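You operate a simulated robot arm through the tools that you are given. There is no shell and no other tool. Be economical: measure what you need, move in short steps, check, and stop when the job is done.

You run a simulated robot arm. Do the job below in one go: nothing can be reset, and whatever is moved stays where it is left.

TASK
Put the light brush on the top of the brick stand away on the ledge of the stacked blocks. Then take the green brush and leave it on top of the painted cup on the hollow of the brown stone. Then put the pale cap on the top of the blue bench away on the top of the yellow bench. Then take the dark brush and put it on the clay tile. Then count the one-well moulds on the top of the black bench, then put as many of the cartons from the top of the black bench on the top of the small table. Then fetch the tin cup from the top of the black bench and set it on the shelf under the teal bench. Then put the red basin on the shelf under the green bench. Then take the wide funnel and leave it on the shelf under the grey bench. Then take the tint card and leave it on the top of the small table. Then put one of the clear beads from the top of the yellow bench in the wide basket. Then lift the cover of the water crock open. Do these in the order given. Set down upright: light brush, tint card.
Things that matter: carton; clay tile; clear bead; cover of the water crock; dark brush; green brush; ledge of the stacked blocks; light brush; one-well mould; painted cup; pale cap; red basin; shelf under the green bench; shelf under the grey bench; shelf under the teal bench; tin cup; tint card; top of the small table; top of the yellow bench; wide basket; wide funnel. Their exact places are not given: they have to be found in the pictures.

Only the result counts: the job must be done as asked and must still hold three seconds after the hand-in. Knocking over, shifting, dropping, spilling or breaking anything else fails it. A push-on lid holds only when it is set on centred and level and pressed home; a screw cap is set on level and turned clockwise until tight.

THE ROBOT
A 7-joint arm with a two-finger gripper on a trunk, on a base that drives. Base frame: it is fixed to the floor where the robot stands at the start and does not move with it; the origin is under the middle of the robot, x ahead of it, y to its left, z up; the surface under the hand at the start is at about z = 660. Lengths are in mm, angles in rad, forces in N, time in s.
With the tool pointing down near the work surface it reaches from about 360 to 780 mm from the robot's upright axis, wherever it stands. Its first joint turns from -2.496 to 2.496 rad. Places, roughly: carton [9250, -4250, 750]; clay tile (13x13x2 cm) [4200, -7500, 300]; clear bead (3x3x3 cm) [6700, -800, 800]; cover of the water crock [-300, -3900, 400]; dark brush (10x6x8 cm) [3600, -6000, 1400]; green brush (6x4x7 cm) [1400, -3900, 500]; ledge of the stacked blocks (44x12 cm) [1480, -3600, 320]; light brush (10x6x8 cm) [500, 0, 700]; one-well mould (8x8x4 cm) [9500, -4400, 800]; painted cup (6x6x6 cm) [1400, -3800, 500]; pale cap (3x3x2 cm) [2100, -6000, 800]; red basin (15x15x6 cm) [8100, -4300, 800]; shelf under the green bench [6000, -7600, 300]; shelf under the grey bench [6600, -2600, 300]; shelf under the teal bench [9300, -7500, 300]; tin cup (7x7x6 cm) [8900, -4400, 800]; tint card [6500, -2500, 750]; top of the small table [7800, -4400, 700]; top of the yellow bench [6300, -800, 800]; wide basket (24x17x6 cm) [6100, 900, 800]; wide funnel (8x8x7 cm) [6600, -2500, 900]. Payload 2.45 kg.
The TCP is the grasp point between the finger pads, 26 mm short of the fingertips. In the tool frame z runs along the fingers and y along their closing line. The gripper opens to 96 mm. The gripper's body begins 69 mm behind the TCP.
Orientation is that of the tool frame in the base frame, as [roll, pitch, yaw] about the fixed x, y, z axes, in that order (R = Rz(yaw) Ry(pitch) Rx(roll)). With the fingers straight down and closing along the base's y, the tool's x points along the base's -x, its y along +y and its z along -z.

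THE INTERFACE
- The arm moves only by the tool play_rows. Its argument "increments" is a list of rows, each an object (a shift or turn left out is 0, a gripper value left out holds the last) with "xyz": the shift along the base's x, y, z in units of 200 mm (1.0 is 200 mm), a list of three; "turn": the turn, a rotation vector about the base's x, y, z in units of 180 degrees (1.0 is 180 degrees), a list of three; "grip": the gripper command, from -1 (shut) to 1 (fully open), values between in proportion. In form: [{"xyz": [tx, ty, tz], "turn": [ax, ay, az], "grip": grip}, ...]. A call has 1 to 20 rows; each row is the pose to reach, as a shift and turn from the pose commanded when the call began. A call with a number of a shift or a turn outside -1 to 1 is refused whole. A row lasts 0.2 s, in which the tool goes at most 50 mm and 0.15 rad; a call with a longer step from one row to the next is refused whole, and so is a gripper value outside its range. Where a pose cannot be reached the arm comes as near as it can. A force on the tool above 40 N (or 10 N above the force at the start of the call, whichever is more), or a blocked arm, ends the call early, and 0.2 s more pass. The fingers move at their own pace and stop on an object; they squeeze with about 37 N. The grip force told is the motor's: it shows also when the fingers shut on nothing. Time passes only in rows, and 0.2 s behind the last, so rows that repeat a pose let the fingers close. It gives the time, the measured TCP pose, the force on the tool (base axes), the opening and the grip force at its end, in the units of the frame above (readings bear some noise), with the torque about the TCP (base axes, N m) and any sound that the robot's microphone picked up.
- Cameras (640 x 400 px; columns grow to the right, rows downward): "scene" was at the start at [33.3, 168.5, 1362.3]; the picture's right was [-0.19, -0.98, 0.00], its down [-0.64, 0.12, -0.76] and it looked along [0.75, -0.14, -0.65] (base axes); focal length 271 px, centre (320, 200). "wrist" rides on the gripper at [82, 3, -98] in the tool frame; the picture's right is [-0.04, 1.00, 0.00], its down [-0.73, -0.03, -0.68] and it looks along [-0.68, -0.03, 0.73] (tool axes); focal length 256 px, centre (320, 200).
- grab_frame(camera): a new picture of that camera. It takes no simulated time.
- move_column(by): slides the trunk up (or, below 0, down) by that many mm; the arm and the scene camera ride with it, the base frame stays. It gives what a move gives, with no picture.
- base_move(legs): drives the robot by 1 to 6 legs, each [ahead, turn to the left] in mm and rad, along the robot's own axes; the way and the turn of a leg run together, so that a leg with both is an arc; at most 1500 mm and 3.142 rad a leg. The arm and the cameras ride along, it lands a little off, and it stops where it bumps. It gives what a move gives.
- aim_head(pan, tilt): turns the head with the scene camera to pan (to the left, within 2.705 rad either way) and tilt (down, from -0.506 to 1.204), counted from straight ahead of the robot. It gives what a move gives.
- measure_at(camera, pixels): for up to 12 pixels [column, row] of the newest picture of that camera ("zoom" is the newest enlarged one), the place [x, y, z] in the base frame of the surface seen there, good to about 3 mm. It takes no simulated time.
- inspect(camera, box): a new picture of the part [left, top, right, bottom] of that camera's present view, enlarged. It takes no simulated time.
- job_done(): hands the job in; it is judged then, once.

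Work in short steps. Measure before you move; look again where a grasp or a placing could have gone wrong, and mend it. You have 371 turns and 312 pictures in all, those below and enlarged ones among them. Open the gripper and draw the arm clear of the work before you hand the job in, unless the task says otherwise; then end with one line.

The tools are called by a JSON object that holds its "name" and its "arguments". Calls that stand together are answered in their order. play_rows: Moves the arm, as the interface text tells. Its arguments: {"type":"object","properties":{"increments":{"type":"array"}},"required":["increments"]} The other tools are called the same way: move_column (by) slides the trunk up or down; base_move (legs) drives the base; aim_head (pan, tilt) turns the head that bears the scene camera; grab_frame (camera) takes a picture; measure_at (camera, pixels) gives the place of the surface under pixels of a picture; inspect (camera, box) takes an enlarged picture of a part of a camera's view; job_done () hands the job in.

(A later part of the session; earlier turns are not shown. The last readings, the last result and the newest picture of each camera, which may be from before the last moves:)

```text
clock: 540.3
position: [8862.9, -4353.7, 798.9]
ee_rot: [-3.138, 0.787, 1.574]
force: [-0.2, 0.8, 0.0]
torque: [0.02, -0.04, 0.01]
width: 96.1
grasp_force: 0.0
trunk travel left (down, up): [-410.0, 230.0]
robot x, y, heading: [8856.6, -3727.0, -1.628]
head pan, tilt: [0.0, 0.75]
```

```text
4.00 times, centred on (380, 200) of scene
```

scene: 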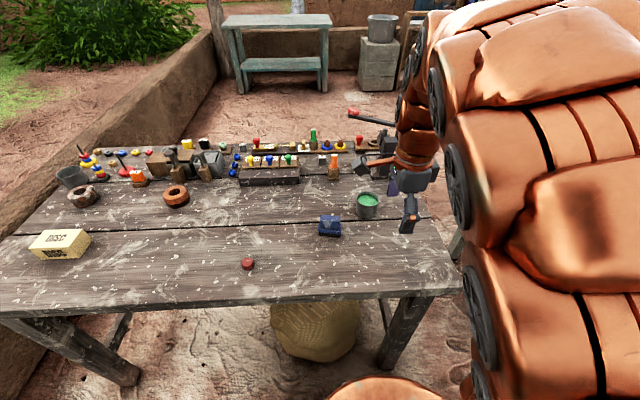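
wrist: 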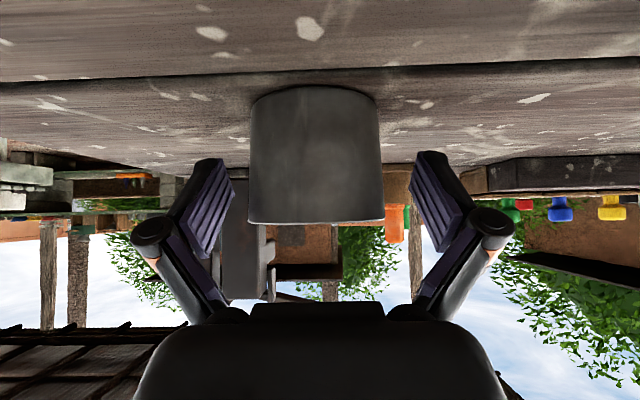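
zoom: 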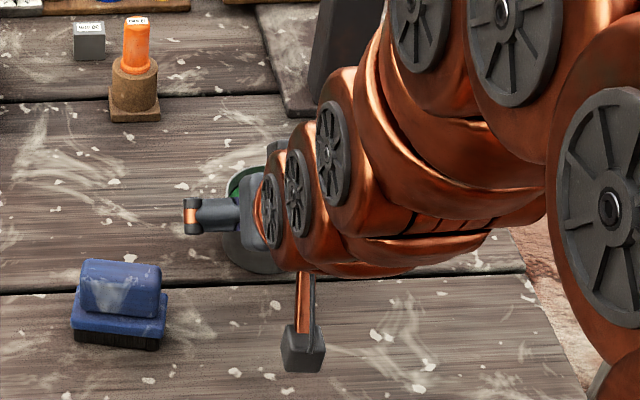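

Centered. Close the gripper.

{"name": "play_rows", "arguments": {"increments": [{"grip": 0.5}, {"grip": 0.2}, {"grip": -1}, {"grip": -1}, {"grip": -1}]}}

{"name": "play_rows", "arguments": {"increments": [{"xyz": [0, 0, 0.05]}, {"xyz": [0, 0, 0.15]}, {"xyz": [0, 0, 0.3]}, {"xyz": [0, 0, 0.5]}, {"xyz": [0, 0, 0.6]}, {"xyz": [0, 0, 0.6]}]}}

{"name": "grab_frame", "arguments": {"camera": "wrist"}}

{"name": "inspect", "arguments": {"camera": "scene", "box": [300, 110, 460, 210]}}

```text
clock: 541.5
position: [8863.4, -4354.5, 800.0]
ee_rot: [-3.137, 0.787, 1.573]
force: [-0.5, 1.2, 4.0]
torque: [0.01, 0.12, -0.06]
width: 62.8
grasp_force: 36.8
trunk travel left (down, up): [-410.0, 230.0]
robot x, y, heading: [8857.2, -3729.5, -1.627]
head pan, tilt: [0.0, 0.75]
```

```text
clock: 542.9
position: [8863.0, -4353.9, 918.5]
ee_rot: [-3.138, 0.788, 1.574]
force: [0.4, 0.1, -2.1]
torque: [0.0, -0.02, 0.06]
width: 62.5
grasp_force: 37.3
trunk travel left (down, up): [-410.0, 230.0]
robot x, y, heading: [8861.2, -3725.6, -1.625]
head pan, tilt: [0.0, 0.75]
```

```text
196 pictures are left
```

wrist: 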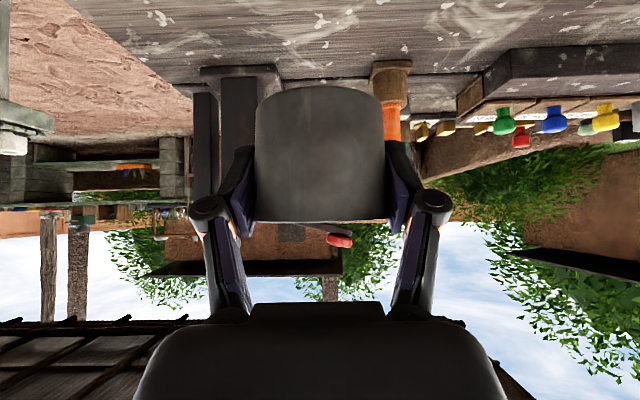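

```text
4.00 times, centred on (380, 160) of scene
```

zoom: 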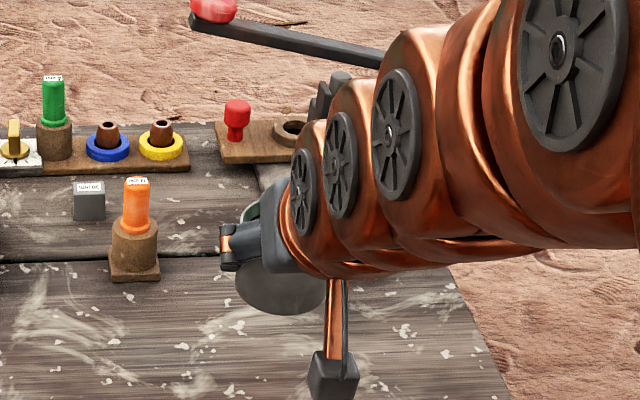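

Cup held level. I raise and retract a bit, then drive west round the small table.

{"name": "play_rows", "arguments": {"increments": [{"xyz": [0, 0.1, 0.1]}, {"xyz": [0, 0.3, 0.2]}, {"xyz": [0, 0.45, 0.3]}, {"xyz": [0, 0.5, 0.35]}, {"xyz": [0, 0.5, 0.35]}]}}

{"name": "base_move", "arguments": {"legs": [[0, -1.51], [1055, 0], [1055, 0], [0, 1.56], [1500, 0]]}}

{"name": "aim_head", "arguments": {"pan": 0.5, "tilt": 0.45}}

{"name": "grab_frame", "arguments": {"camera": "scene"}}

```text
clock: 544.1
position: [8863.5, -4255.9, 986.7]
ee_rot: [-3.14, 0.787, 1.575]
force: [-0.1, 0.3, -0.5]
torque: [0.0, -0.02, 0.0]
width: 62.5
grasp_force: 37.3
trunk travel left (down, up): [-410.0, 230.0]
robot x, y, heading: [8858.1, -3730.5, -1.623]
head pan, tilt: [0.0, 0.75]
```

```text
clock: 569.0
position: [6848.6, -5866.9, 987.6]
ee_rot: [-3.138, 0.787, 1.659]
force: [0.2, -0.3, -0.6]
torque: [0.02, -0.03, 0.0]
width: 56.4
grasp_force: 37.2
trunk travel left (down, up): [-410.0, 230.0]
robot x, y, heading: [6795.4, -5345.2, -1.543]
head pan, tilt: [0.0, 0.75]
```

```text
clock: 570.0
position: [6849.5, -5867.7, 986.8]
ee_rot: [-3.138, 0.785, 1.659]
force: [-0.4, 0.4, -1.2]
torque: [0.05, 0.0, -0.01]
width: 56.4
grasp_force: 36.9
trunk travel left (down, up): [-410.0, 230.0]
robot x, y, heading: [6797.1, -5340.6, -1.541]
head pan, tilt: [0.499, 0.45]
```

```text
194 pictures are left
```

scene: 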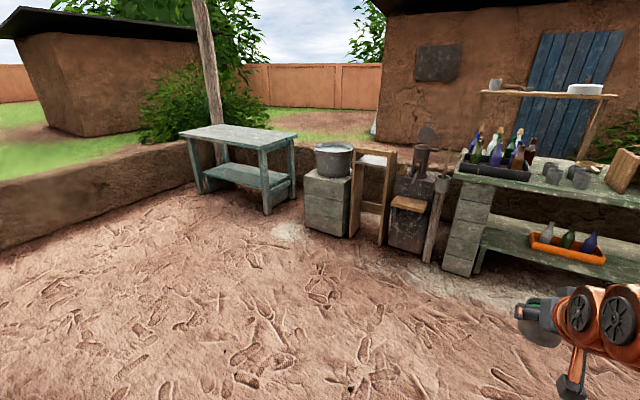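

The opening dropped from 62.5 to 56.4 — the cup may have slipped. I look at it.

{"name": "grab_frame", "arguments": {"camera": "wrist"}}

{"name": "aim_head", "arguments": {"pan": 0, "tilt": 0.75}}

{"name": "inspect", "arguments": {"camera": "scene", "box": [280, 120, 480, 245]}}

```text
193 pictures are left
```

wrist: 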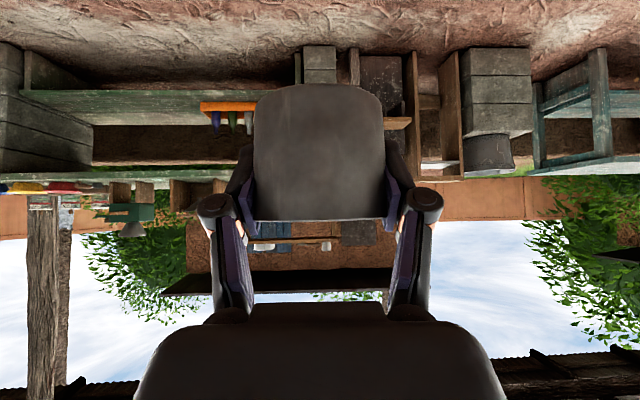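

```text
clock: 570.9
position: [6848.5, -5867.2, 987.6]
ee_rot: [-3.137, 0.787, 1.659]
force: [-1.0, -0.1, -0.2]
torque: [-0.01, -0.02, -0.01]
width: 56.5
grasp_force: 36.6
trunk travel left (down, up): [-410.0, 230.0]
robot x, y, heading: [6800.3, -5344.2, -1.541]
head pan, tilt: [0.0, 0.75]
```

```text
3.20 times, centred on (380, 182) of scene
```

zoom: 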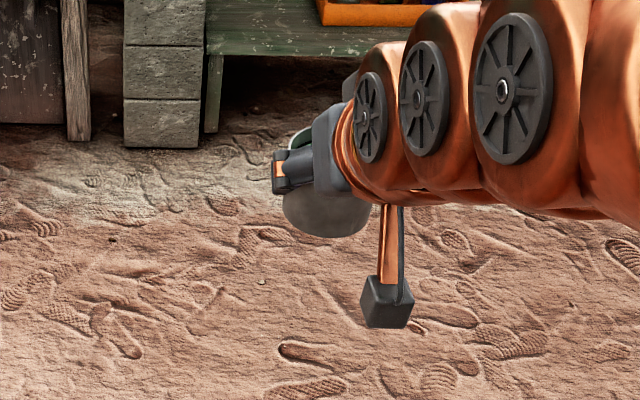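

The cup still sits firmly, essentially unmoved in view. I continue promptly to the teal bench.

{"name": "base_move", "arguments": {"legs": [[0, 1.18], [1280, 0], [1280, 0], [0, -1.21]]}}

{"name": "aim_head", "arguments": {"pan": 0, "tilt": 0.7}}

{"name": "grab_frame", "arguments": {"camera": "scene"}}

```text
clock: 589.3
position: [9198.6, -6815.2, 988.1]
ee_rot: [-3.137, 0.787, 1.601]
force: [0.6, 0.4, -0.2]
torque: [0.01, 0.01, 0.0]
width: 56.4
grasp_force: 36.8
trunk travel left (down, up): [-410.0, 230.0]
robot x, y, heading: [9180.5, -6283.4, -1.592]
head pan, tilt: [0.0, 0.75]
```

```text
clock: 590.0
position: [9199.4, -6815.3, 987.8]
ee_rot: [-3.138, 0.786, 1.604]
force: [0.4, 0.0, -0.9]
torque: [-0.01, -0.03, 0.0]
width: 56.5
grasp_force: 37.4
trunk travel left (down, up): [-410.0, 230.0]
robot x, y, heading: [9180.5, -6291.2, -1.598]
head pan, tilt: [0.0, 0.7]
```

```text
191 pictures are left
```

scene: 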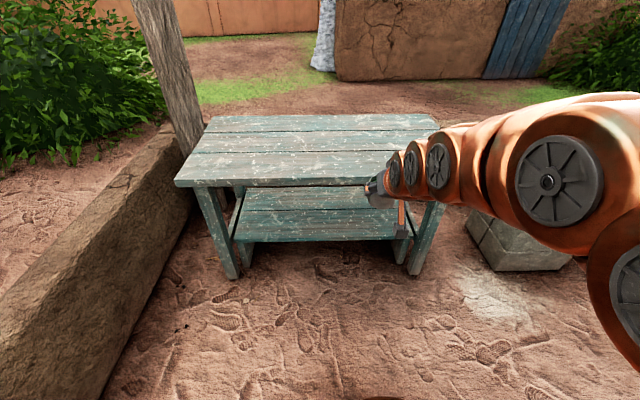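

Stable. I measure the teal bench's edges and shelf.

{"name": "measure_at", "arguments": {"camera": "scene", "pixels": [[180, 183], [360, 184], [270, 185], [240, 240], [300, 238], [360, 236], [300, 225], [245, 210], [225, 270], [410, 270], [300, 215], [350, 210]]}}

```text
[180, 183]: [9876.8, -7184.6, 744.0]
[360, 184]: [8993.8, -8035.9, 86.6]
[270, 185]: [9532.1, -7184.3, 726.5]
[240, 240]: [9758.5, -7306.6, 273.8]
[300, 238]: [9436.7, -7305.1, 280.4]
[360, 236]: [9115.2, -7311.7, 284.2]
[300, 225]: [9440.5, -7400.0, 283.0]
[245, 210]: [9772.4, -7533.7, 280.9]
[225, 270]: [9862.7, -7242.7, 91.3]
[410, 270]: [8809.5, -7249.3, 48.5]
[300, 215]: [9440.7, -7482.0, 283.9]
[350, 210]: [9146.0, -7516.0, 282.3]
```

Shelf z≈283, front y −7303; top front y −7184. I lower trunk and arm in front of the bench.

{"name": "move_column", "arguments": {"by": -400}}

{"name": "play_rows", "arguments": {"increments": [{"xyz": [0, -0.1, -0.1]}, {"xyz": [0, -0.2, -0.25]}, {"xyz": [0, -0.3, -0.4]}, {"xyz": [0, -0.4, -0.55]}, {"xyz": [0, -0.5, -0.7]}, {"xyz": [0, -0.6, -0.85]}, {"xyz": [0, -0.6, -0.95]}, {"xyz": [0, -0.6, -0.95]}]}}

{"name": "grab_frame", "arguments": {"camera": "wrist"}}

{"name": "inspect", "arguments": {"camera": "scene", "box": [200, 100, 460, 262]}}

```text
clock: 593.8
position: [9199.0, -6816.4, 587.2]
ee_rot: [-3.138, 0.788, 1.606]
force: [-0.8, 0.4, 0.0]
torque: [0.0, 0.0, -0.02]
width: 56.5
grasp_force: 36.7
trunk travel left (down, up): [-10.0, 630.0]
robot x, y, heading: [9180.9, -6285.5, -1.596]
head pan, tilt: [0.0, 0.7]
```

```text
clock: 595.6
position: [9198.3, -6934.1, 395.2]
ee_rot: [-3.139, 0.789, 1.602]
force: [-0.6, -0.4, 0.2]
torque: [-0.02, 0.0, 0.01]
width: 56.4
grasp_force: 36.9
trunk travel left (down, up): [-10.0, 630.0]
robot x, y, heading: [9177.8, -6290.8, -1.601]
head pan, tilt: [0.0, 0.7]
```

```text
190 pictures are left
```

wrist: 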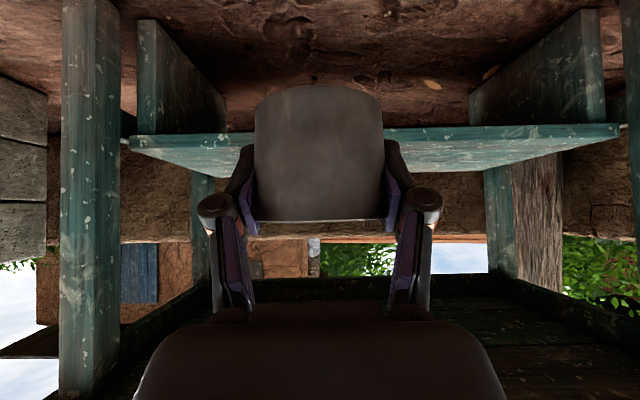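

```text
2.46 times, centred on (330, 181) of scene
```

zoom: 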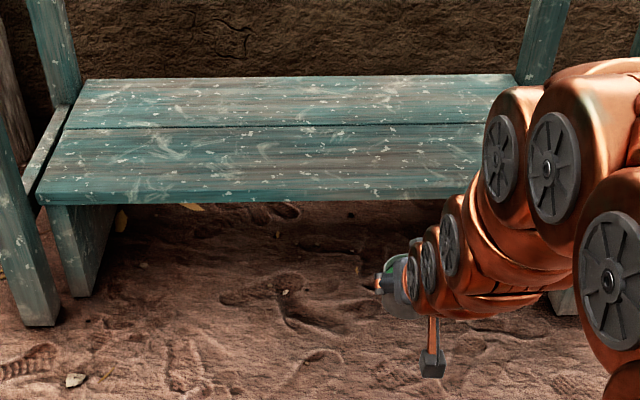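

I lower to z≈345 so hand passes well beneath the top (cup bottom ≈307), then drive in.

{"name": "play_rows", "arguments": {"increments": [{"xyz": [0, 0, -0.1]}, {"xyz": [0, 0, -0.2]}, {"xyz": [0, 0, -0.24]}, {"xyz": [0, 0, -0.24]}]}}

{"name": "base_move", "arguments": {"legs": [[300, 0]]}}

{"name": "grab_frame", "arguments": {"camera": "scene"}}

{"name": "grab_frame", "arguments": {"camera": "wrist"}}

```text
clock: 596.6
position: [9198.4, -6934.4, 348.3]
ee_rot: [-3.138, 0.787, 1.602]
force: [0.6, -0.1, -1.1]
torque: [-0.01, 0.02, 0.02]
width: 56.7
grasp_force: 36.6
trunk travel left (down, up): [-10.0, 630.0]
robot x, y, heading: [9179.6, -6290.6, -1.593]
head pan, tilt: [0.0, 0.7]
```

```text
clock: 598.6
position: [9193.3, -7234.0, 348.9]
ee_rot: [-3.138, 0.786, 1.605]
force: [-0.1, -0.2, 0.5]
torque: [0.02, -0.03, 0.04]
width: 56.6
grasp_force: 37.0
trunk travel left (down, up): [-10.0, 630.0]
robot x, y, heading: [9171.3, -6586.3, -1.596]
head pan, tilt: [0.0, 0.7]
```

```text
188 pictures are left
```

scene: 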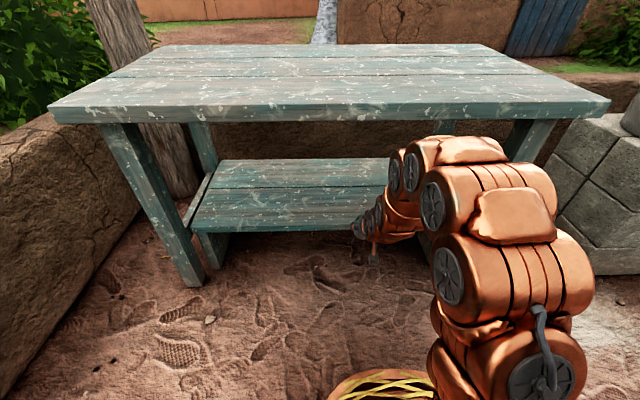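

```text
187 pictures are left
```

wrist: 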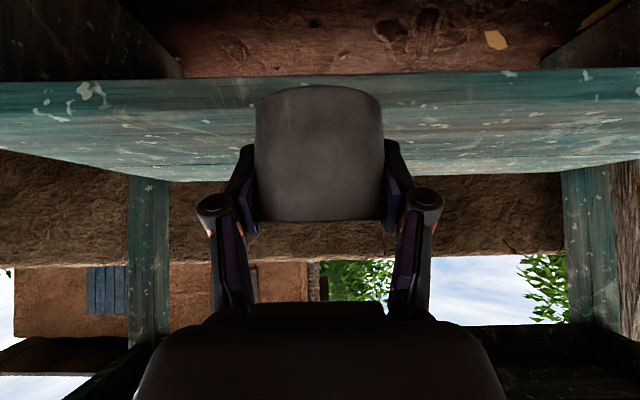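

I check the cup bottom's height against the shelf edge.

{"name": "measure_at", "arguments": {"camera": "wrist", "pixels": [[320, 92], [320, 100], [320, 150], [320, 215], [262, 150], [378, 150], [200, 130], [450, 130], [200, 90], [450, 90]]}}

```text
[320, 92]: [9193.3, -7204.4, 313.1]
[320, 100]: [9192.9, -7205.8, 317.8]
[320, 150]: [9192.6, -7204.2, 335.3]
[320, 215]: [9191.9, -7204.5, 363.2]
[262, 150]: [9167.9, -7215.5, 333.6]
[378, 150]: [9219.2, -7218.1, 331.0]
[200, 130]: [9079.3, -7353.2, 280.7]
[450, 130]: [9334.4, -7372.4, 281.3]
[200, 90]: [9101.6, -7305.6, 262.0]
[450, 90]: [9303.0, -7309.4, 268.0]
```

Cup upright, bottom ≈311, shelf 281. Drive 100 more, then extend 45 and lower.

{"name": "base_move", "arguments": {"legs": [[100, 0]]}}

{"name": "play_rows", "arguments": {"increments": [{"xyz": [0, -0.12, 0]}, {"xyz": [0, -0.24, 0]}, {"xyz": [0, -0.24, -0.06]}, {"xyz": [0, -0.24, -0.11]}, {"xyz": [0, -0.24, -0.125]}, {"xyz": [0, -0.24, -0.125]}]}}

{"name": "grab_frame", "arguments": {"camera": "wrist"}}

```text
clock: 599.8
position: [9189.5, -7336.3, 348.1]
ee_rot: [-3.136, 0.787, 1.604]
force: [0.2, -0.3, -0.9]
torque: [0.0, -0.02, -0.04]
width: 56.6
grasp_force: 37.1
trunk travel left (down, up): [-10.0, 630.0]
robot x, y, heading: [9165.1, -6693.8, -1.598]
head pan, tilt: [0.0, 0.7]
```

```text
clock: 601.2
position: [9191.1, -7385.6, 323.1]
ee_rot: [-3.138, 0.787, 1.603]
force: [0.2, 0.1, -0.7]
torque: [0.01, 0.01, -0.02]
width: 56.5
grasp_force: 37.3
trunk travel left (down, up): [-10.0, 630.0]
robot x, y, heading: [9168.3, -6691.7, -1.599]
head pan, tilt: [0.0, 0.7]
```

```text
186 pictures are left
```

wrist: 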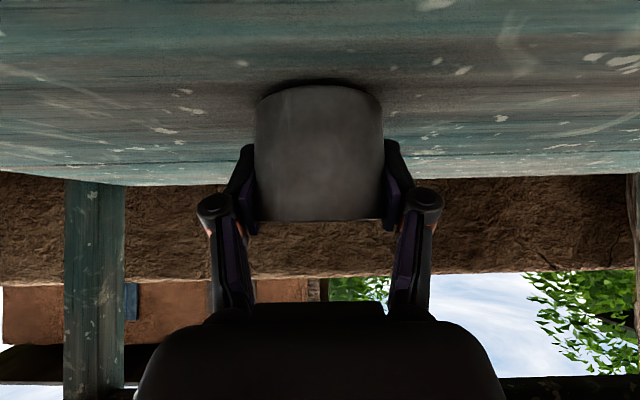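

Near the shelf; lower in small steps till contact.

{"name": "play_rows", "arguments": {"increments": [{"xyz": [0, 0, -0.01]}, {"xyz": [0, 0, -0.02]}, {"xyz": [0, 0, -0.03]}, {"xyz": [0, 0, -0.03]}]}}

```text
clock: 602.2
position: [9189.7, -7385.6, 318.3]
ee_rot: [-3.139, 0.793, 1.604]
force: [-2.0, -0.2, 19.8]
torque: [0.0, -0.03, 0.0]
width: 56.9
grasp_force: 36.9
trunk travel left (down, up): [-10.0, 630.0]
robot x, y, heading: [9172.8, -6686.9, -1.596]
head pan, tilt: [0.0, 0.7]
```

Contact (20 N). I ease, open slowly, withdraw along the tool axis.

{"name": "play_rows", "arguments": {"increments": [{"xyz": [0, 0, 0.006]}, {"xyz": [0, 0, 0.006], "grip": 0.25}, {"xyz": [0, 0, 0.006], "grip": 0.5}, {"xyz": [0, 0, 0.006], "grip": 1}, {"xyz": [0, 0, 0.006], "grip": 1}, {"xyz": [0, 0, 0.006], "grip": 1}, {"xyz": [0, 0.1, 0.1], "grip": 1}, {"xyz": [0, 0.25, 0.25], "grip": 1}, {"xyz": [0, 0.42, 0.35], "grip": 1}, {"xyz": [0, 0.6, 0.4], "grip": 1}]}}

{"name": "grab_frame", "arguments": {"camera": "wrist"}}

{"name": "inspect", "arguments": {"camera": "scene", "box": [200, 130, 440, 280]}}

```text
clock: 604.4
position: [9192.0, -7264.7, 397.1]
ee_rot: [-3.139, 0.789, 1.606]
force: [-0.4, 0.5, 0.1]
torque: [0.01, -0.05, 0.02]
width: 95.8
grasp_force: 0.0
trunk travel left (down, up): [-10.0, 630.0]
robot x, y, heading: [9169.2, -6688.4, -1.594]
head pan, tilt: [0.0, 0.7]
```

```text
185 pictures are left
```

wrist: 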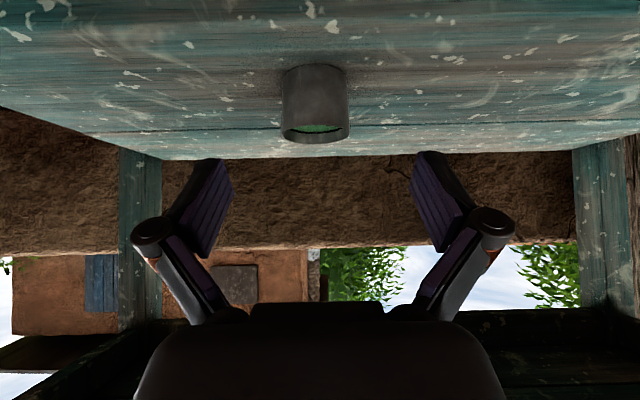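

```text
2.67 times, centred on (320, 205) of scene
```

zoom: 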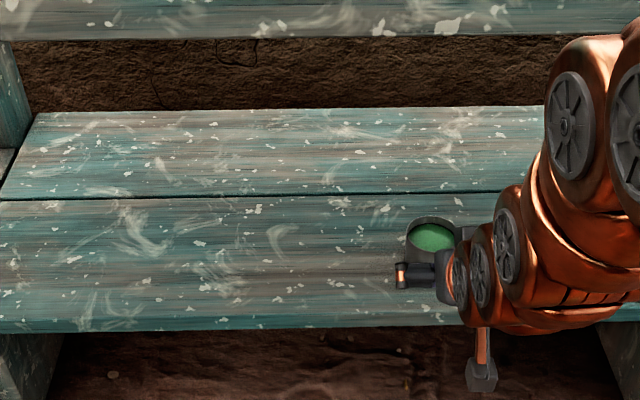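

Cup is standing on the shelf with its content. I back off, raise the trunk and restore the tool to vertical.

{"name": "base_move", "arguments": {"legs": [[-350, 0]]}}

{"name": "move_column", "arguments": {"by": 400}}

{"name": "play_rows", "arguments": {"increments": [{"xyz": [0, 0.05, 0.1], "turn": [0.045, 0, 0]}, {"xyz": [0, 0.1, 0.25], "turn": [0.09, 0, 0]}, {"xyz": [0, 0.15, 0.4], "turn": [0.135, 0, 0]}, {"xyz": [0, 0.25, 0.55], "turn": [0.18, 0, 0]}, {"xyz": [0, 0.35, 0.7], "turn": [0.225, 0, 0]}, {"xyz": [0, 0.5, 0.85], "turn": [0.25, 0, 0]}, {"xyz": [0, 0.7, 0.95], "turn": [0.25, 0, 0]}, {"xyz": [0, 0.75, 0.95], "turn": [0.25, 0, 0]}]}}

```text
clock: 606.6
position: [9200.6, -6915.4, 395.4]
ee_rot: [-3.138, 0.786, 1.605]
force: [0.4, 0.2, 0.4]
torque: [0.0, -0.01, -0.03]
width: 96.1
grasp_force: 0.1
trunk travel left (down, up): [-10.0, 630.0]
robot x, y, heading: [9175.4, -6341.5, -1.593]
head pan, tilt: [0.0, 0.7]
```

```text
clock: 610.5
position: [9199.5, -6913.0, 796.5]
ee_rot: [-3.139, 0.786, 1.606]
force: [-0.1, 0.1, 0.3]
torque: [0.0, 0.0, -0.02]
width: 96.0
grasp_force: 0.2
trunk travel left (down, up): [-410.0, 230.0]
robot x, y, heading: [9175.8, -6341.2, -1.597]
head pan, tilt: [0.0, 0.7]
```

```text
clock: 612.3
position: [9201.3, -6764.3, 987.3]
ee_rot: [3.121, 0.003, 1.595]
force: [0.1, -1.2, 1.0]
torque: [0.05, -0.04, 0.02]
width: 96.0
grasp_force: 0.0
trunk travel left (down, up): [-410.0, 230.0]
robot x, y, heading: [9178.3, -6337.6, -1.598]
head pan, tilt: [0.0, 0.7]
```

I drive to the south side of the small table near the red basin.

{"name": "play_rows", "arguments": {"increments": [{"turn": [0, 0.0065, 0]}, {"turn": [0, 0.0065, 0]}]}}

{"name": "base_move", "arguments": {"legs": [[0, -2.378], [802, 0], [802, 0], [0, -0.736]]}}

{"name": "aim_head", "arguments": {"pan": 0, "tilt": 0.7}}

{"name": "grab_frame", "arguments": {"camera": "scene"}}

```text
clock: 612.9
position: [9201.1, -6765.6, 986.2]
ee_rot: [-3.141, 0.002, 1.595]
force: [-0.6, -0.1, 0.3]
torque: [0.01, 0.0, 0.02]
width: 96.2
grasp_force: 0.0
trunk travel left (down, up): [-410.0, 230.0]
robot x, y, heading: [9173.8, -6338.7, -1.597]
head pan, tilt: [0.0, 0.7]
```

```text
clock: 628.8
position: [8173.6, -4678.2, 986.3]
ee_rot: [-3.141, 0.003, -1.596]
force: [0.8, -0.3, 0.1]
torque: [0.0, 0.04, -0.03]
width: 96.0
grasp_force: 0.1
trunk travel left (down, up): [-410.0, 230.0]
robot x, y, heading: [8174.0, -5101.2, 1.5]
head pan, tilt: [0.0, 0.7]
```

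```text
clock: 629.4
position: [8173.2, -4677.5, 986.6]
ee_rot: [3.141, 0.004, -1.597]
force: [-0.5, -0.9, -0.4]
torque: [-0.01, -0.03, -0.02]
width: 96.2
grasp_force: 0.1
trunk travel left (down, up): [-410.0, 230.0]
robot x, y, heading: [8173.7, -5100.0, 1.495]
head pan, tilt: [0.0, 0.7]
```

```text
183 pictures are left
```

scene: 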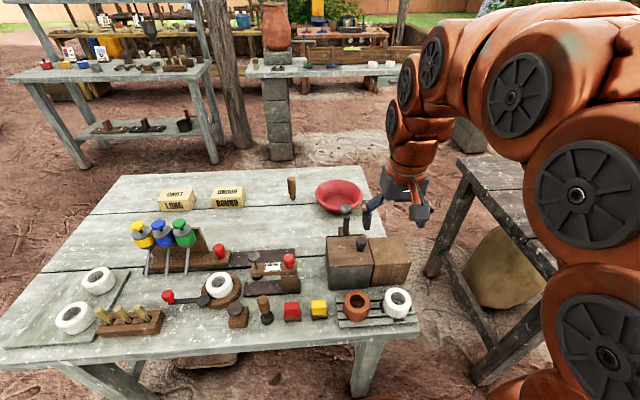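

I measure the basin rim, and box in front of it.

{"name": "inspect", "arguments": {"camera": "scene", "box": [290, 160, 450, 300]}}

{"name": "measure_at", "arguments": {"camera": "scene", "pixels": [[316, 195], [363, 195], [340, 183], [340, 212], [340, 198], [350, 240], [390, 240], [346, 208], [292, 180], [360, 230], [380, 335]]}}

```text
2.86 times, centred on (370, 230) of scene
```

zoom: 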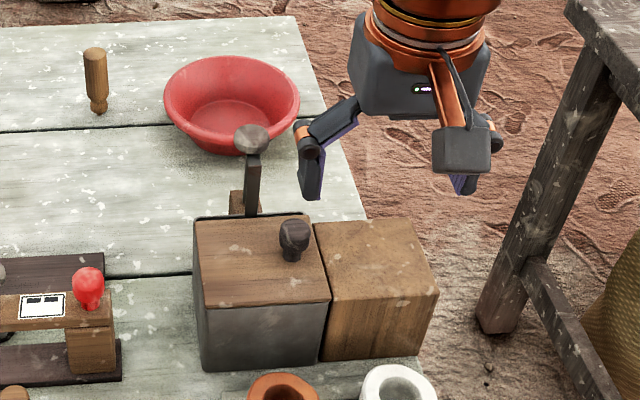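

```text
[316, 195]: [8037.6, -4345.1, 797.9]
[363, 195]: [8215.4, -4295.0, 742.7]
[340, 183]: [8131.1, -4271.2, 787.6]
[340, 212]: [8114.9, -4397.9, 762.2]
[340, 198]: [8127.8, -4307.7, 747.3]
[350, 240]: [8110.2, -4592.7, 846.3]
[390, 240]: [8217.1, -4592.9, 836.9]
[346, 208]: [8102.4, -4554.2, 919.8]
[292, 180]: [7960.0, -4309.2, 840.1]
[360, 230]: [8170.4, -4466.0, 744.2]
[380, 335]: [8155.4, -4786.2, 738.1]
```

The south side is cluttered by a tool (z≈920) in front of the basin; the north side is free. I drive around the west end of the table.

{"name": "base_move", "arguments": {"legs": [[-120, 0], [0, 1.646], [1320, 0], [0, -1.571], [1480, 0], [0, -1.571]]}}

```text
clock: 655.2
position: [7216.0, -3728.2, 986.7]
ee_rot: [-3.14, 0.001, -3.076]
force: [0.4, 0.0, -0.2]
torque: [0.02, -0.01, 0.01]
width: 95.9
grasp_force: 0.0
trunk travel left (down, up): [-410.0, 230.0]
robot x, y, heading: [6790.4, -3770.4, 0.019]
head pan, tilt: [0.0, 0.7]
```

East to x≈8120, then face the table.

{"name": "base_move", "arguments": {"legs": [[0, 0.015], [1325, 0], [0, -1.605]]}}

{"name": "aim_head", "arguments": {"pan": 0, "tilt": 0.8}}

{"name": "grab_frame", "arguments": {"camera": "scene"}}

```text
clock: 666.2
position: [8136.2, -4156.5, 986.0]
ee_rot: [-3.141, 0.002, 1.573]
force: [-0.3, 0.3, -0.8]
torque: [-0.04, 0.01, -0.02]
width: 96.3
grasp_force: 0.0
trunk travel left (down, up): [-410.0, 230.0]
robot x, y, heading: [8122.3, -3734.5, -1.619]
head pan, tilt: [0.0, 0.7]
```

```text
clock: 666.9
position: [8137.4, -4157.4, 986.6]
ee_rot: [3.141, 0.003, 1.57]
force: [-0.3, 0.5, 0.8]
torque: [-0.01, -0.02, -0.02]
width: 95.8
grasp_force: 0.1
trunk travel left (down, up): [-410.0, 230.0]
robot x, y, heading: [8123.4, -3730.0, -1.616]
head pan, tilt: [0.0, 0.799]
```

```text
181 pictures are left
```

scene: 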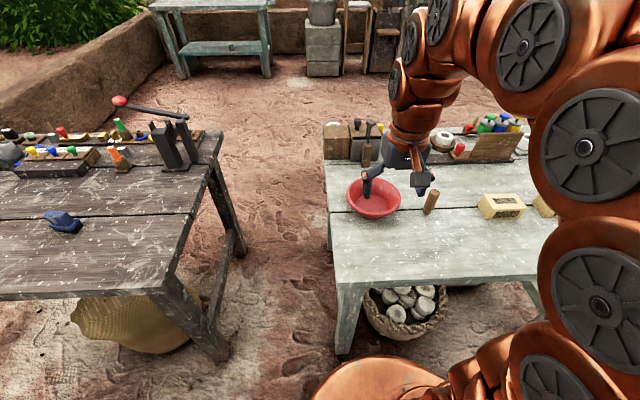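

{"name": "inspect", "arguments": {"camera": "scene", "box": [320, 150, 448, 230]}}

{"name": "measure_at", "arguments": {"camera": "zoom", "pixels": [[140, 190], [400, 215], [270, 335], [240, 220], [270, 310], [300, 290], [200, 310], [350, 310], [150, 240], [270, 270], [300, 240]]}}

```text
5.00 times, centred on (384, 190) of scene
```

zoom: 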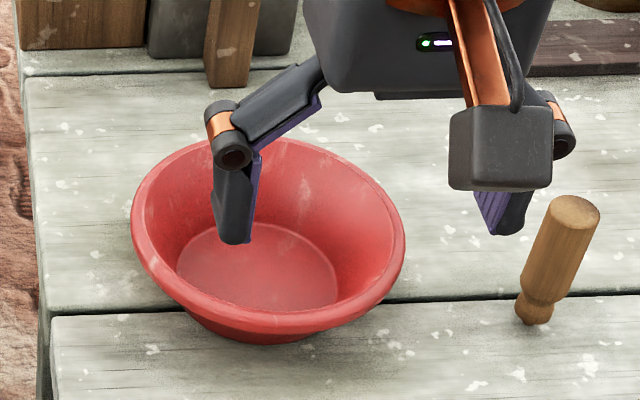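

```text
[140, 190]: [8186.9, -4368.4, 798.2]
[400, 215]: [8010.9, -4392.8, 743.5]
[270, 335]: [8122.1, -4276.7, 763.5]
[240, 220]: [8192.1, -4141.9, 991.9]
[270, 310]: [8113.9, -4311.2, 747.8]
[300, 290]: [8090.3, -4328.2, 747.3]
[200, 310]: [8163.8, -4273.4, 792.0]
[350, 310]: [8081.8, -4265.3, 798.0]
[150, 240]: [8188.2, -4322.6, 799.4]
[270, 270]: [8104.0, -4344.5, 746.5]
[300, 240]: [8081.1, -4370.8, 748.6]
```

Rim z≈799, center ≈(8113,-4335), near rim at y≈−4258. I turn the hand 90° (closing along y) and tilt 27° along the wall.

{"name": "play_rows", "arguments": {"increments": [{"turn": [0, 0, -0.046], "grip": 0.2}, {"turn": [0, 0, -0.092]}, {"turn": [0, 0, -0.138]}, {"turn": [0, 0, -0.184]}, {"turn": [0, 0, -0.23]}, {"turn": [0, 0, -0.276]}, {"turn": [0, 0, -0.322]}, {"turn": [0, 0, -0.368]}, {"turn": [0, 0, -0.414]}, {"turn": [0, 0, -0.46]}, {"turn": [0, 0, -0.5], "grip": -0.29}, {"turn": [0, 0, -0.5]}]}}

{"name": "play_rows", "arguments": {"increments": [{"xyz": [-0.03, -0.05, -0.1], "turn": [-0.045, 0, 0]}, {"xyz": [-0.06, -0.1, -0.2], "turn": [-0.09, 0, 0]}, {"xyz": [-0.09, -0.15, -0.3], "turn": [-0.135, 0, 0]}, {"xyz": [-0.12, -0.2, -0.4], "turn": [-0.15, 0, 0]}, {"xyz": [-0.12, -0.25, -0.45], "turn": [-0.15, 0, 0]}, {"xyz": [-0.12, -0.25, -0.45], "turn": [-0.15, 0, 0]}]}}

{"name": "inspect", "arguments": {"camera": "scene", "box": [320, 140, 480, 240]}}

{"name": "grab_frame", "arguments": {"camera": "wrist"}}

```text
clock: 669.5
position: [8136.6, -4157.3, 987.7]
ee_rot: [3.139, 0.002, -0.002]
force: [0.1, -0.6, -0.1]
torque: [-0.01, -0.03, -0.01]
width: 34.0
grasp_force: 0.0
trunk travel left (down, up): [-410.0, 230.0]
robot x, y, heading: [8123.2, -3737.2, -1.614]
head pan, tilt: [0.0, 0.799]
```

```text
clock: 670.9
position: [8113.5, -4206.8, 897.8]
ee_rot: [2.671, 0.002, 0.001]
force: [-0.4, 0.3, 0.7]
torque: [0.0, -0.01, 0.04]
width: 34.3
grasp_force: 0.0
trunk travel left (down, up): [-410.0, 230.0]
robot x, y, heading: [8119.2, -3737.2, -1.619]
head pan, tilt: [0.0, 0.799]
```

```text
4.00 times, centred on (400, 190) of scene
```

zoom: 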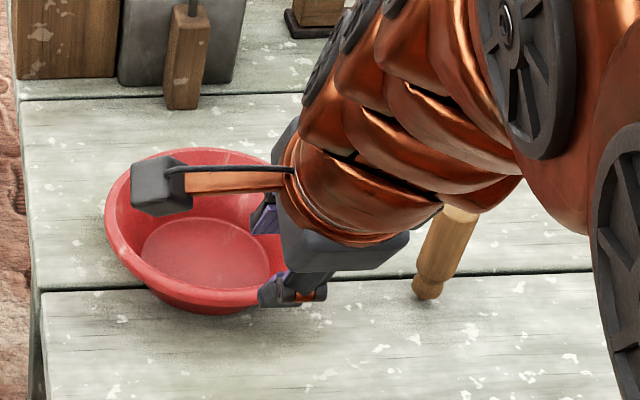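

```text
178 pictures are left
```

wrist: 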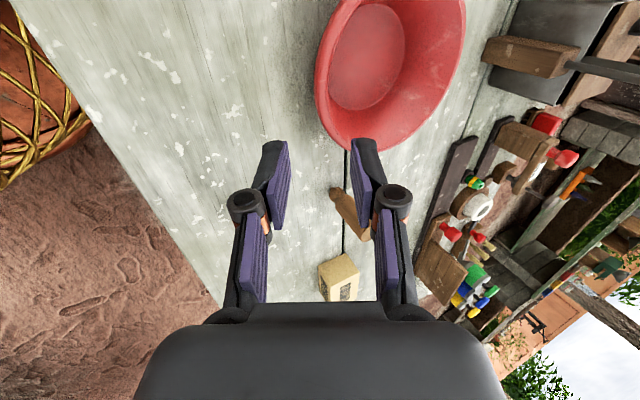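

I measure the near rim with the wrist camera.

{"name": "measure_at", "arguments": {"camera": "wrist", "pixels": [[318, 90], [320, 60], [325, 120], [345, 143], [332, 30], [330, 100], [465, 40], [390, 140], [425, 100], [365, 60]]}}

```text
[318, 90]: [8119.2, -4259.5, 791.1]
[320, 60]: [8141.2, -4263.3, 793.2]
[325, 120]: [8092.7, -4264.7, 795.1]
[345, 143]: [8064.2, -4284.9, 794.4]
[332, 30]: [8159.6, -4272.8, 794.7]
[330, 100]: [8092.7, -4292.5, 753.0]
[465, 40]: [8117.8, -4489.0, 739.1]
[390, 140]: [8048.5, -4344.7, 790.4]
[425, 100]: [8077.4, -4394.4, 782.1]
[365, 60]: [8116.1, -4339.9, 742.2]
```

Rim nearest point (8119,-4260), r≈71. I advance along the wall direction to (8119,-4265.5,786), then close.

{"name": "play_rows", "arguments": {"increments": [{"xyz": [0.028, -0.07, -0.13]}, {"xyz": [0.028, -0.17, -0.32]}, {"xyz": [0.028, -0.25, -0.47]}, {"xyz": [0.028, -0.295, -0.555]}, {"xyz": [0.028, -0.295, -0.555]}]}}

{"name": "grab_frame", "arguments": {"camera": "wrist"}}

{"name": "inspect", "arguments": {"camera": "scene", "box": [320, 150, 480, 250]}}

```text
clock: 672.1
position: [8119.4, -4268.4, 787.7]
ee_rot: [2.669, 0.003, 0.0]
force: [0.5, -0.1, -0.3]
torque: [0.01, 0.04, -0.03]
width: 34.0
grasp_force: 0.1
trunk travel left (down, up): [-410.0, 230.0]
robot x, y, heading: [8121.4, -3730.0, -1.619]
head pan, tilt: [0.0, 0.799]
```

```text
177 pictures are left
```

wrist: 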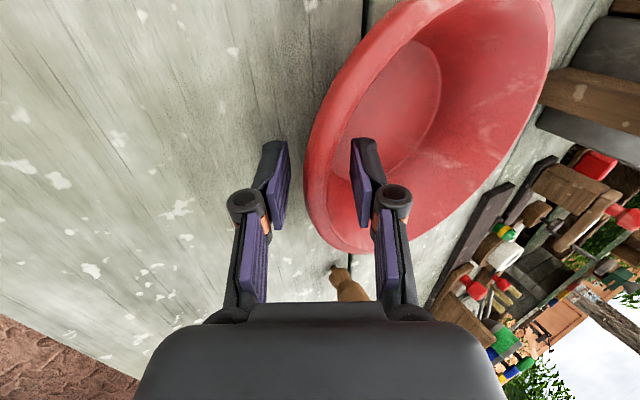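

```text
4.00 times, centred on (400, 200) of scene
```

zoom: 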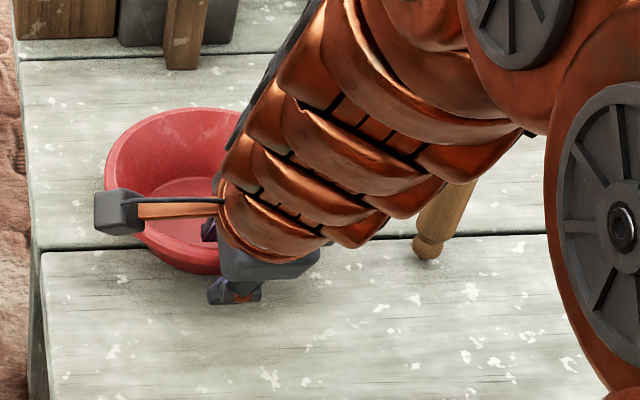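

Rim is between the fingers. Close.

{"name": "play_rows", "arguments": {"increments": [{"grip": -0.6}, {"grip": -1}, {"grip": -1}, {"grip": -1}]}}

{"name": "play_rows", "arguments": {"increments": [{"xyz": [0, 0, 0.03]}, {"xyz": [0, 0, 0.08]}, {"xyz": [0, 0, 0.15]}, {"xyz": [0, 0, 0.25]}, {"xyz": [0, 0, 0.25]}]}}

{"name": "grab_frame", "arguments": {"camera": "wrist"}}

{"name": "inspect", "arguments": {"camera": "scene", "box": [320, 130, 480, 230]}}

```text
clock: 673.1
position: [8118.8, -4267.9, 787.3]
ee_rot: [2.671, 0.002, 0.0]
force: [-0.1, -0.1, -0.1]
torque: [0.04, -0.01, 0.04]
width: 6.2
grasp_force: 34.5
trunk travel left (down, up): [-410.0, 230.0]
robot x, y, heading: [8119.7, -3735.3, -1.621]
head pan, tilt: [0.0, 0.799]
```

```text
clock: 674.3
position: [8116.9, -4267.1, 836.9]
ee_rot: [2.67, 0.001, 0.0]
force: [-0.2, 0.7, 0.2]
torque: [0.02, 0.0, -0.01]
width: 6.4
grasp_force: 34.3
trunk travel left (down, up): [-410.0, 230.0]
robot x, y, heading: [8122.7, -3732.3, -1.619]
head pan, tilt: [0.0, 0.799]
```

```text
175 pictures are left
```

wrist: 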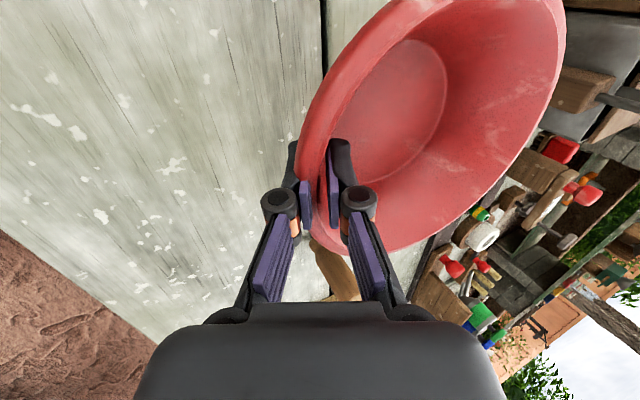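

```text
4.00 times, centred on (400, 180) of scene
```

zoom: 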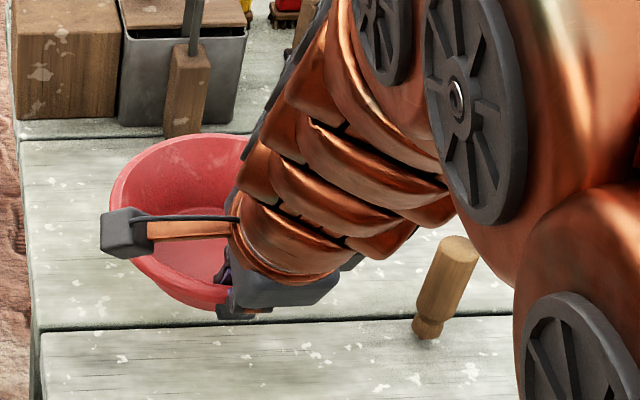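

Basin lifted, bottom ≈45 below TCP. I raise, retract, and drive towards the green bench.

{"name": "play_rows", "arguments": {"increments": [{"xyz": [0, 0.05, 0.15]}, {"xyz": [0, 0.1, 0.3]}, {"xyz": [0, 0.2, 0.45]}, {"xyz": [0, 0.3, 0.6]}, {"xyz": [0, 0.3, 0.65]}]}}

{"name": "base_move", "arguments": {"legs": [[0, -1.535], [1330, 0], [0, 1.58], [1500, 0]]}}

{"name": "grab_frame", "arguments": {"camera": "wrist"}}

{"name": "aim_head", "arguments": {"pan": -0.3, "tilt": 0.5}}

{"name": "grab_frame", "arguments": {"camera": "scene"}}

```text
clock: 675.5
position: [8115.9, -4205.9, 966.3]
ee_rot: [2.67, 0.003, -0.001]
force: [0.3, -0.5, -0.4]
torque: [0.03, 0.01, 0.0]
width: 6.4
grasp_force: 34.2
trunk travel left (down, up): [-410.0, 230.0]
robot x, y, heading: [8123.2, -3731.5, -1.622]
head pan, tilt: [0.0, 0.799]
```

```text
clock: 696.6
position: [6793.8, -5645.6, 965.6]
ee_rot: [2.67, 0.001, 0.04]
force: [0.7, 0.8, -0.6]
torque: [0.0, 0.01, 0.0]
width: 6.4
grasp_force: 34.5
trunk travel left (down, up): [-410.0, 230.0]
robot x, y, heading: [6784.6, -5172.4, -1.578]
head pan, tilt: [0.0, 0.799]
```

```text
173 pictures are left
```

wrist: 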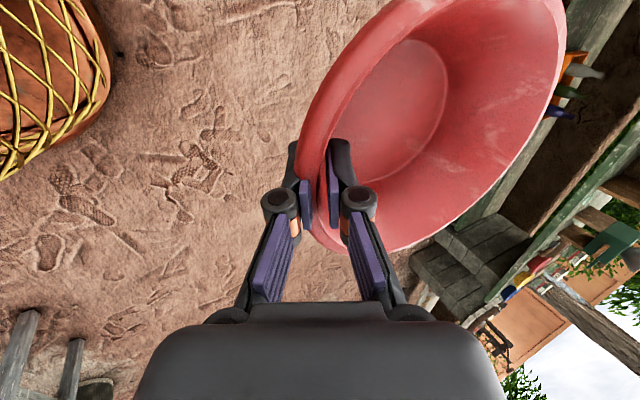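

```text
clock: 697.5
position: [6793.7, -5645.0, 966.9]
ee_rot: [2.671, 0.002, 0.037]
force: [-0.7, 0.4, -1.7]
torque: [0.05, -0.03, 0.01]
width: 6.3
grasp_force: 34.3
trunk travel left (down, up): [-410.0, 230.0]
robot x, y, heading: [6777.9, -5170.6, -1.582]
head pan, tilt: [-0.3, 0.499]
```

```text
172 pictures are left
```

scene: 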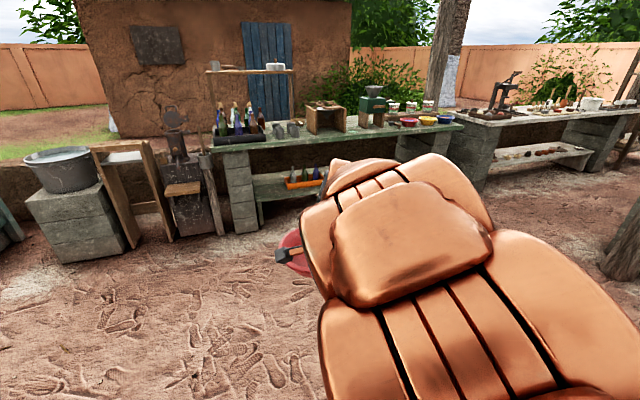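

Hold is stable. I drive to face the middle of the green bench at x≈6000.

{"name": "base_move", "arguments": {"legs": [[0, -0.565], [1380, 0], [0, 0.576]]}}

{"name": "aim_head", "arguments": {"pan": 0.0, "tilt": 0.6}}

{"name": "move_column", "arguments": {"by": -400}}

{"name": "grab_frame", "arguments": {"camera": "scene"}}

```text
clock: 707.5
position: [6054.5, -6802.1, 966.2]
ee_rot: [2.671, 0.001, 0.046]
force: [0.6, 0.8, -0.9]
torque: [0.01, 0.03, 0.0]
width: 6.5
grasp_force: 34.0
trunk travel left (down, up): [-410.0, 230.0]
robot x, y, heading: [6036.6, -6329.5, -1.572]
head pan, tilt: [-0.3, 0.499]
```

```text
clock: 708.3
position: [6054.1, -6802.1, 967.2]
ee_rot: [2.669, 0.002, 0.048]
force: [0.1, 0.7, -0.4]
torque: [0.03, 0.01, 0.03]
width: 6.4
grasp_force: 34.6
trunk travel left (down, up): [-410.0, 230.0]
robot x, y, heading: [6035.9, -6329.0, -1.568]
head pan, tilt: [0.0, 0.6]
```

```text
clock: 712.1
position: [6055.2, -6801.3, 567.0]
ee_rot: [2.671, 0.002, 0.047]
force: [0.0, -0.3, -0.5]
torque: [0.01, -0.01, 0.03]
width: 6.3
grasp_force: 34.9
trunk travel left (down, up): [-10.0, 630.0]
robot x, y, heading: [6035.2, -6329.5, -1.572]
head pan, tilt: [0.0, 0.6]
```

```text
171 pictures are left
```

scene: 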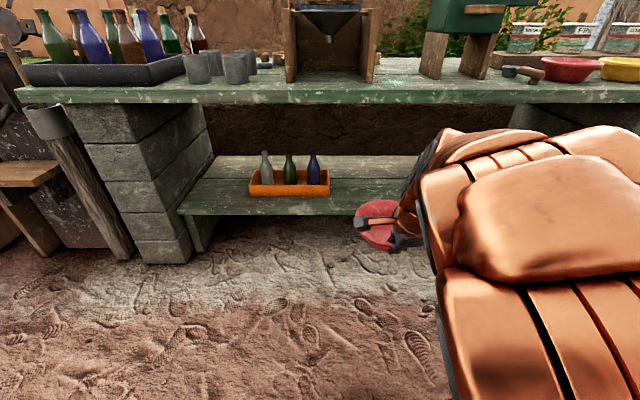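

I measure shelf and top edges and the orange tray.

{"name": "measure_at", "arguments": {"camera": "scene", "pixels": [[250, 205], [350, 205], [350, 190], [330, 185], [340, 165], [390, 160], [255, 190], [350, 100], [350, 92], [300, 105], [200, 205], [380, 175]]}}

```text
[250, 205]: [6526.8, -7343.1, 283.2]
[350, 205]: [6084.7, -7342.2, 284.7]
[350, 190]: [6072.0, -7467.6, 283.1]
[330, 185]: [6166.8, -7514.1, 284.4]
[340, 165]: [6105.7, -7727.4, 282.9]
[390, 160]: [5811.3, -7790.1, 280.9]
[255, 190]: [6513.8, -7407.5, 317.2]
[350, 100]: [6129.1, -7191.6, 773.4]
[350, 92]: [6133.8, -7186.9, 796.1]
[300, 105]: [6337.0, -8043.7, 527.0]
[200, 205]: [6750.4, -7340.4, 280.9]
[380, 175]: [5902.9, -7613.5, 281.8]
```

Shelf z≈283, top front y −7190, tray's right end x≈6175. I'll set the basin at x≈5990, center y≈−7390. First lower in front of the bench.

{"name": "play_rows", "arguments": {"increments": [{"xyz": [-0.06, -0.12, -0.12]}, {"xyz": [-0.12, -0.24, -0.24]}, {"xyz": [-0.18, -0.36, -0.38]}, {"xyz": [-0.24, -0.48, -0.52]}, {"xyz": [-0.3, -0.6, -0.66]}, {"xyz": [-0.33, -0.7, -0.8]}, {"xyz": [-0.33, -0.75, -0.95]}, {"xyz": [-0.33, -0.75, -0.95]}]}}

{"name": "grab_frame", "arguments": {"camera": "scene"}}

{"name": "grab_frame", "arguments": {"camera": "wrist"}}

```text
clock: 713.9
position: [5989.0, -6951.7, 375.0]
ee_rot: [2.669, 0.004, 0.048]
force: [0.0, 0.2, 0.1]
torque: [0.03, -0.01, 0.0]
width: 6.1
grasp_force: 34.4
trunk travel left (down, up): [-10.0, 630.0]
robot x, y, heading: [6039.3, -6330.2, -1.569]
head pan, tilt: [0.0, 0.6]
```

```text
170 pictures are left
```

scene: 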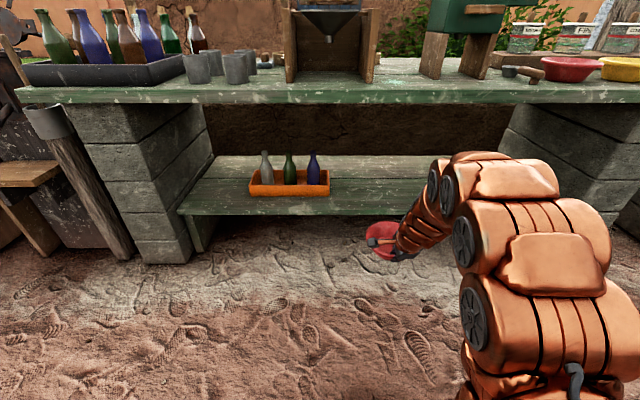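

```text
169 pictures are left
```

wrist: 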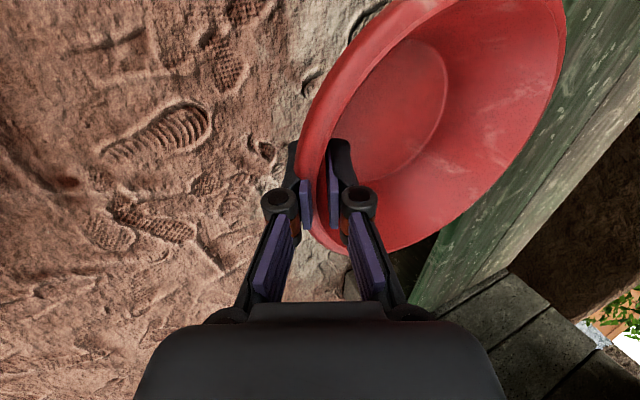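

I check the basin's level by measuring its floor and rim.

{"name": "measure_at", "arguments": {"camera": "wrist", "pixels": [[400, 60], [360, 140], [430, 110], [355, 100], [440, 5], [555, 40], [310, 120], [400, 240], [470, 215], [340, 245]]}}

{"name": "measure_at", "arguments": {"camera": "scene", "pixels": [[300, 215], [350, 216], [240, 214], [420, 103], [300, 103], [300, 98]]}}

```text
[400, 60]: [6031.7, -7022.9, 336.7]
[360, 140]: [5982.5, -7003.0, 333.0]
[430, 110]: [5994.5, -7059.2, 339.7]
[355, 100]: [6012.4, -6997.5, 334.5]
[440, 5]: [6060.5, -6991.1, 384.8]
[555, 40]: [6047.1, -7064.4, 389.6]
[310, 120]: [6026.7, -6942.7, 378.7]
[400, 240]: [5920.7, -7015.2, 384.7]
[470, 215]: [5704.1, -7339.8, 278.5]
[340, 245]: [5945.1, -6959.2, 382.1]
```

```text
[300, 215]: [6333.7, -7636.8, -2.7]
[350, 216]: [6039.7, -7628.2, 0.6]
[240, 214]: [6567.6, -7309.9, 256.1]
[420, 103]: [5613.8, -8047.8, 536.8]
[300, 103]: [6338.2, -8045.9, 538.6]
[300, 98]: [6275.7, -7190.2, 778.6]
```

Basin is nearly level, bench top underside ≈765. I drive 300 mm in, then lower and extend.

{"name": "base_move", "arguments": {"legs": [[300, 0]]}}

{"name": "play_rows", "arguments": {"increments": [{"xyz": [0, 0, -0.1]}, {"xyz": [0, -0.05, -0.15]}, {"xyz": [0, -0.15, -0.15]}, {"xyz": [0, -0.25, -0.15]}, {"xyz": [0, -0.35, -0.15]}, {"xyz": [0, -0.35, -0.15]}]}}

{"name": "grab_frame", "arguments": {"camera": "wrist"}}

{"name": "grab_frame", "arguments": {"camera": "scene"}}

```text
clock: 716.0
position: [5990.4, -7252.3, 377.0]
ee_rot: [2.669, 0.003, 0.049]
force: [-0.2, -0.5, -0.3]
torque: [0.01, -0.01, 0.04]
width: 6.3
grasp_force: 34.4
trunk travel left (down, up): [-10.0, 630.0]
robot x, y, heading: [6040.7, -6633.5, -1.569]
head pan, tilt: [0.0, 0.6]
```

```text
clock: 717.4
position: [5989.9, -7322.5, 348.1]
ee_rot: [2.67, 0.002, 0.048]
force: [-1.0, -0.6, 0.2]
torque: [-0.01, -0.02, 0.0]
width: 6.1
grasp_force: 35.1
trunk travel left (down, up): [-10.0, 630.0]
robot x, y, heading: [6040.9, -6629.5, -1.569]
head pan, tilt: [0.0, 0.6]
```

```text
168 pictures are left
```

wrist: 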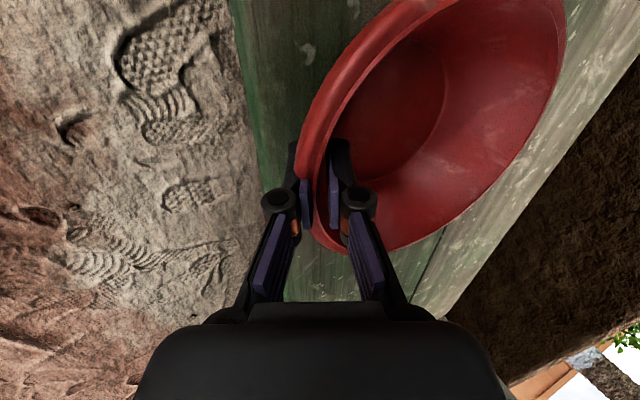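

```text
167 pictures are left
```

scene: 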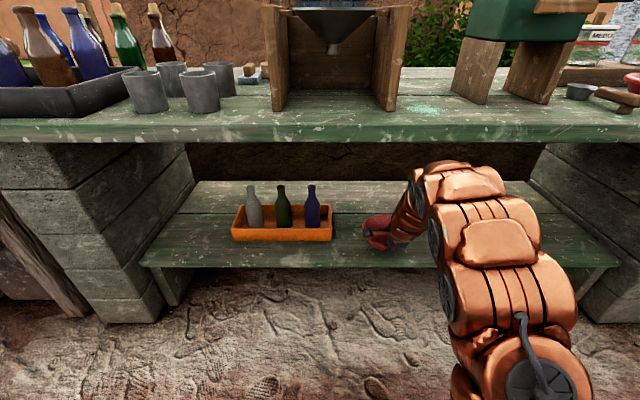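

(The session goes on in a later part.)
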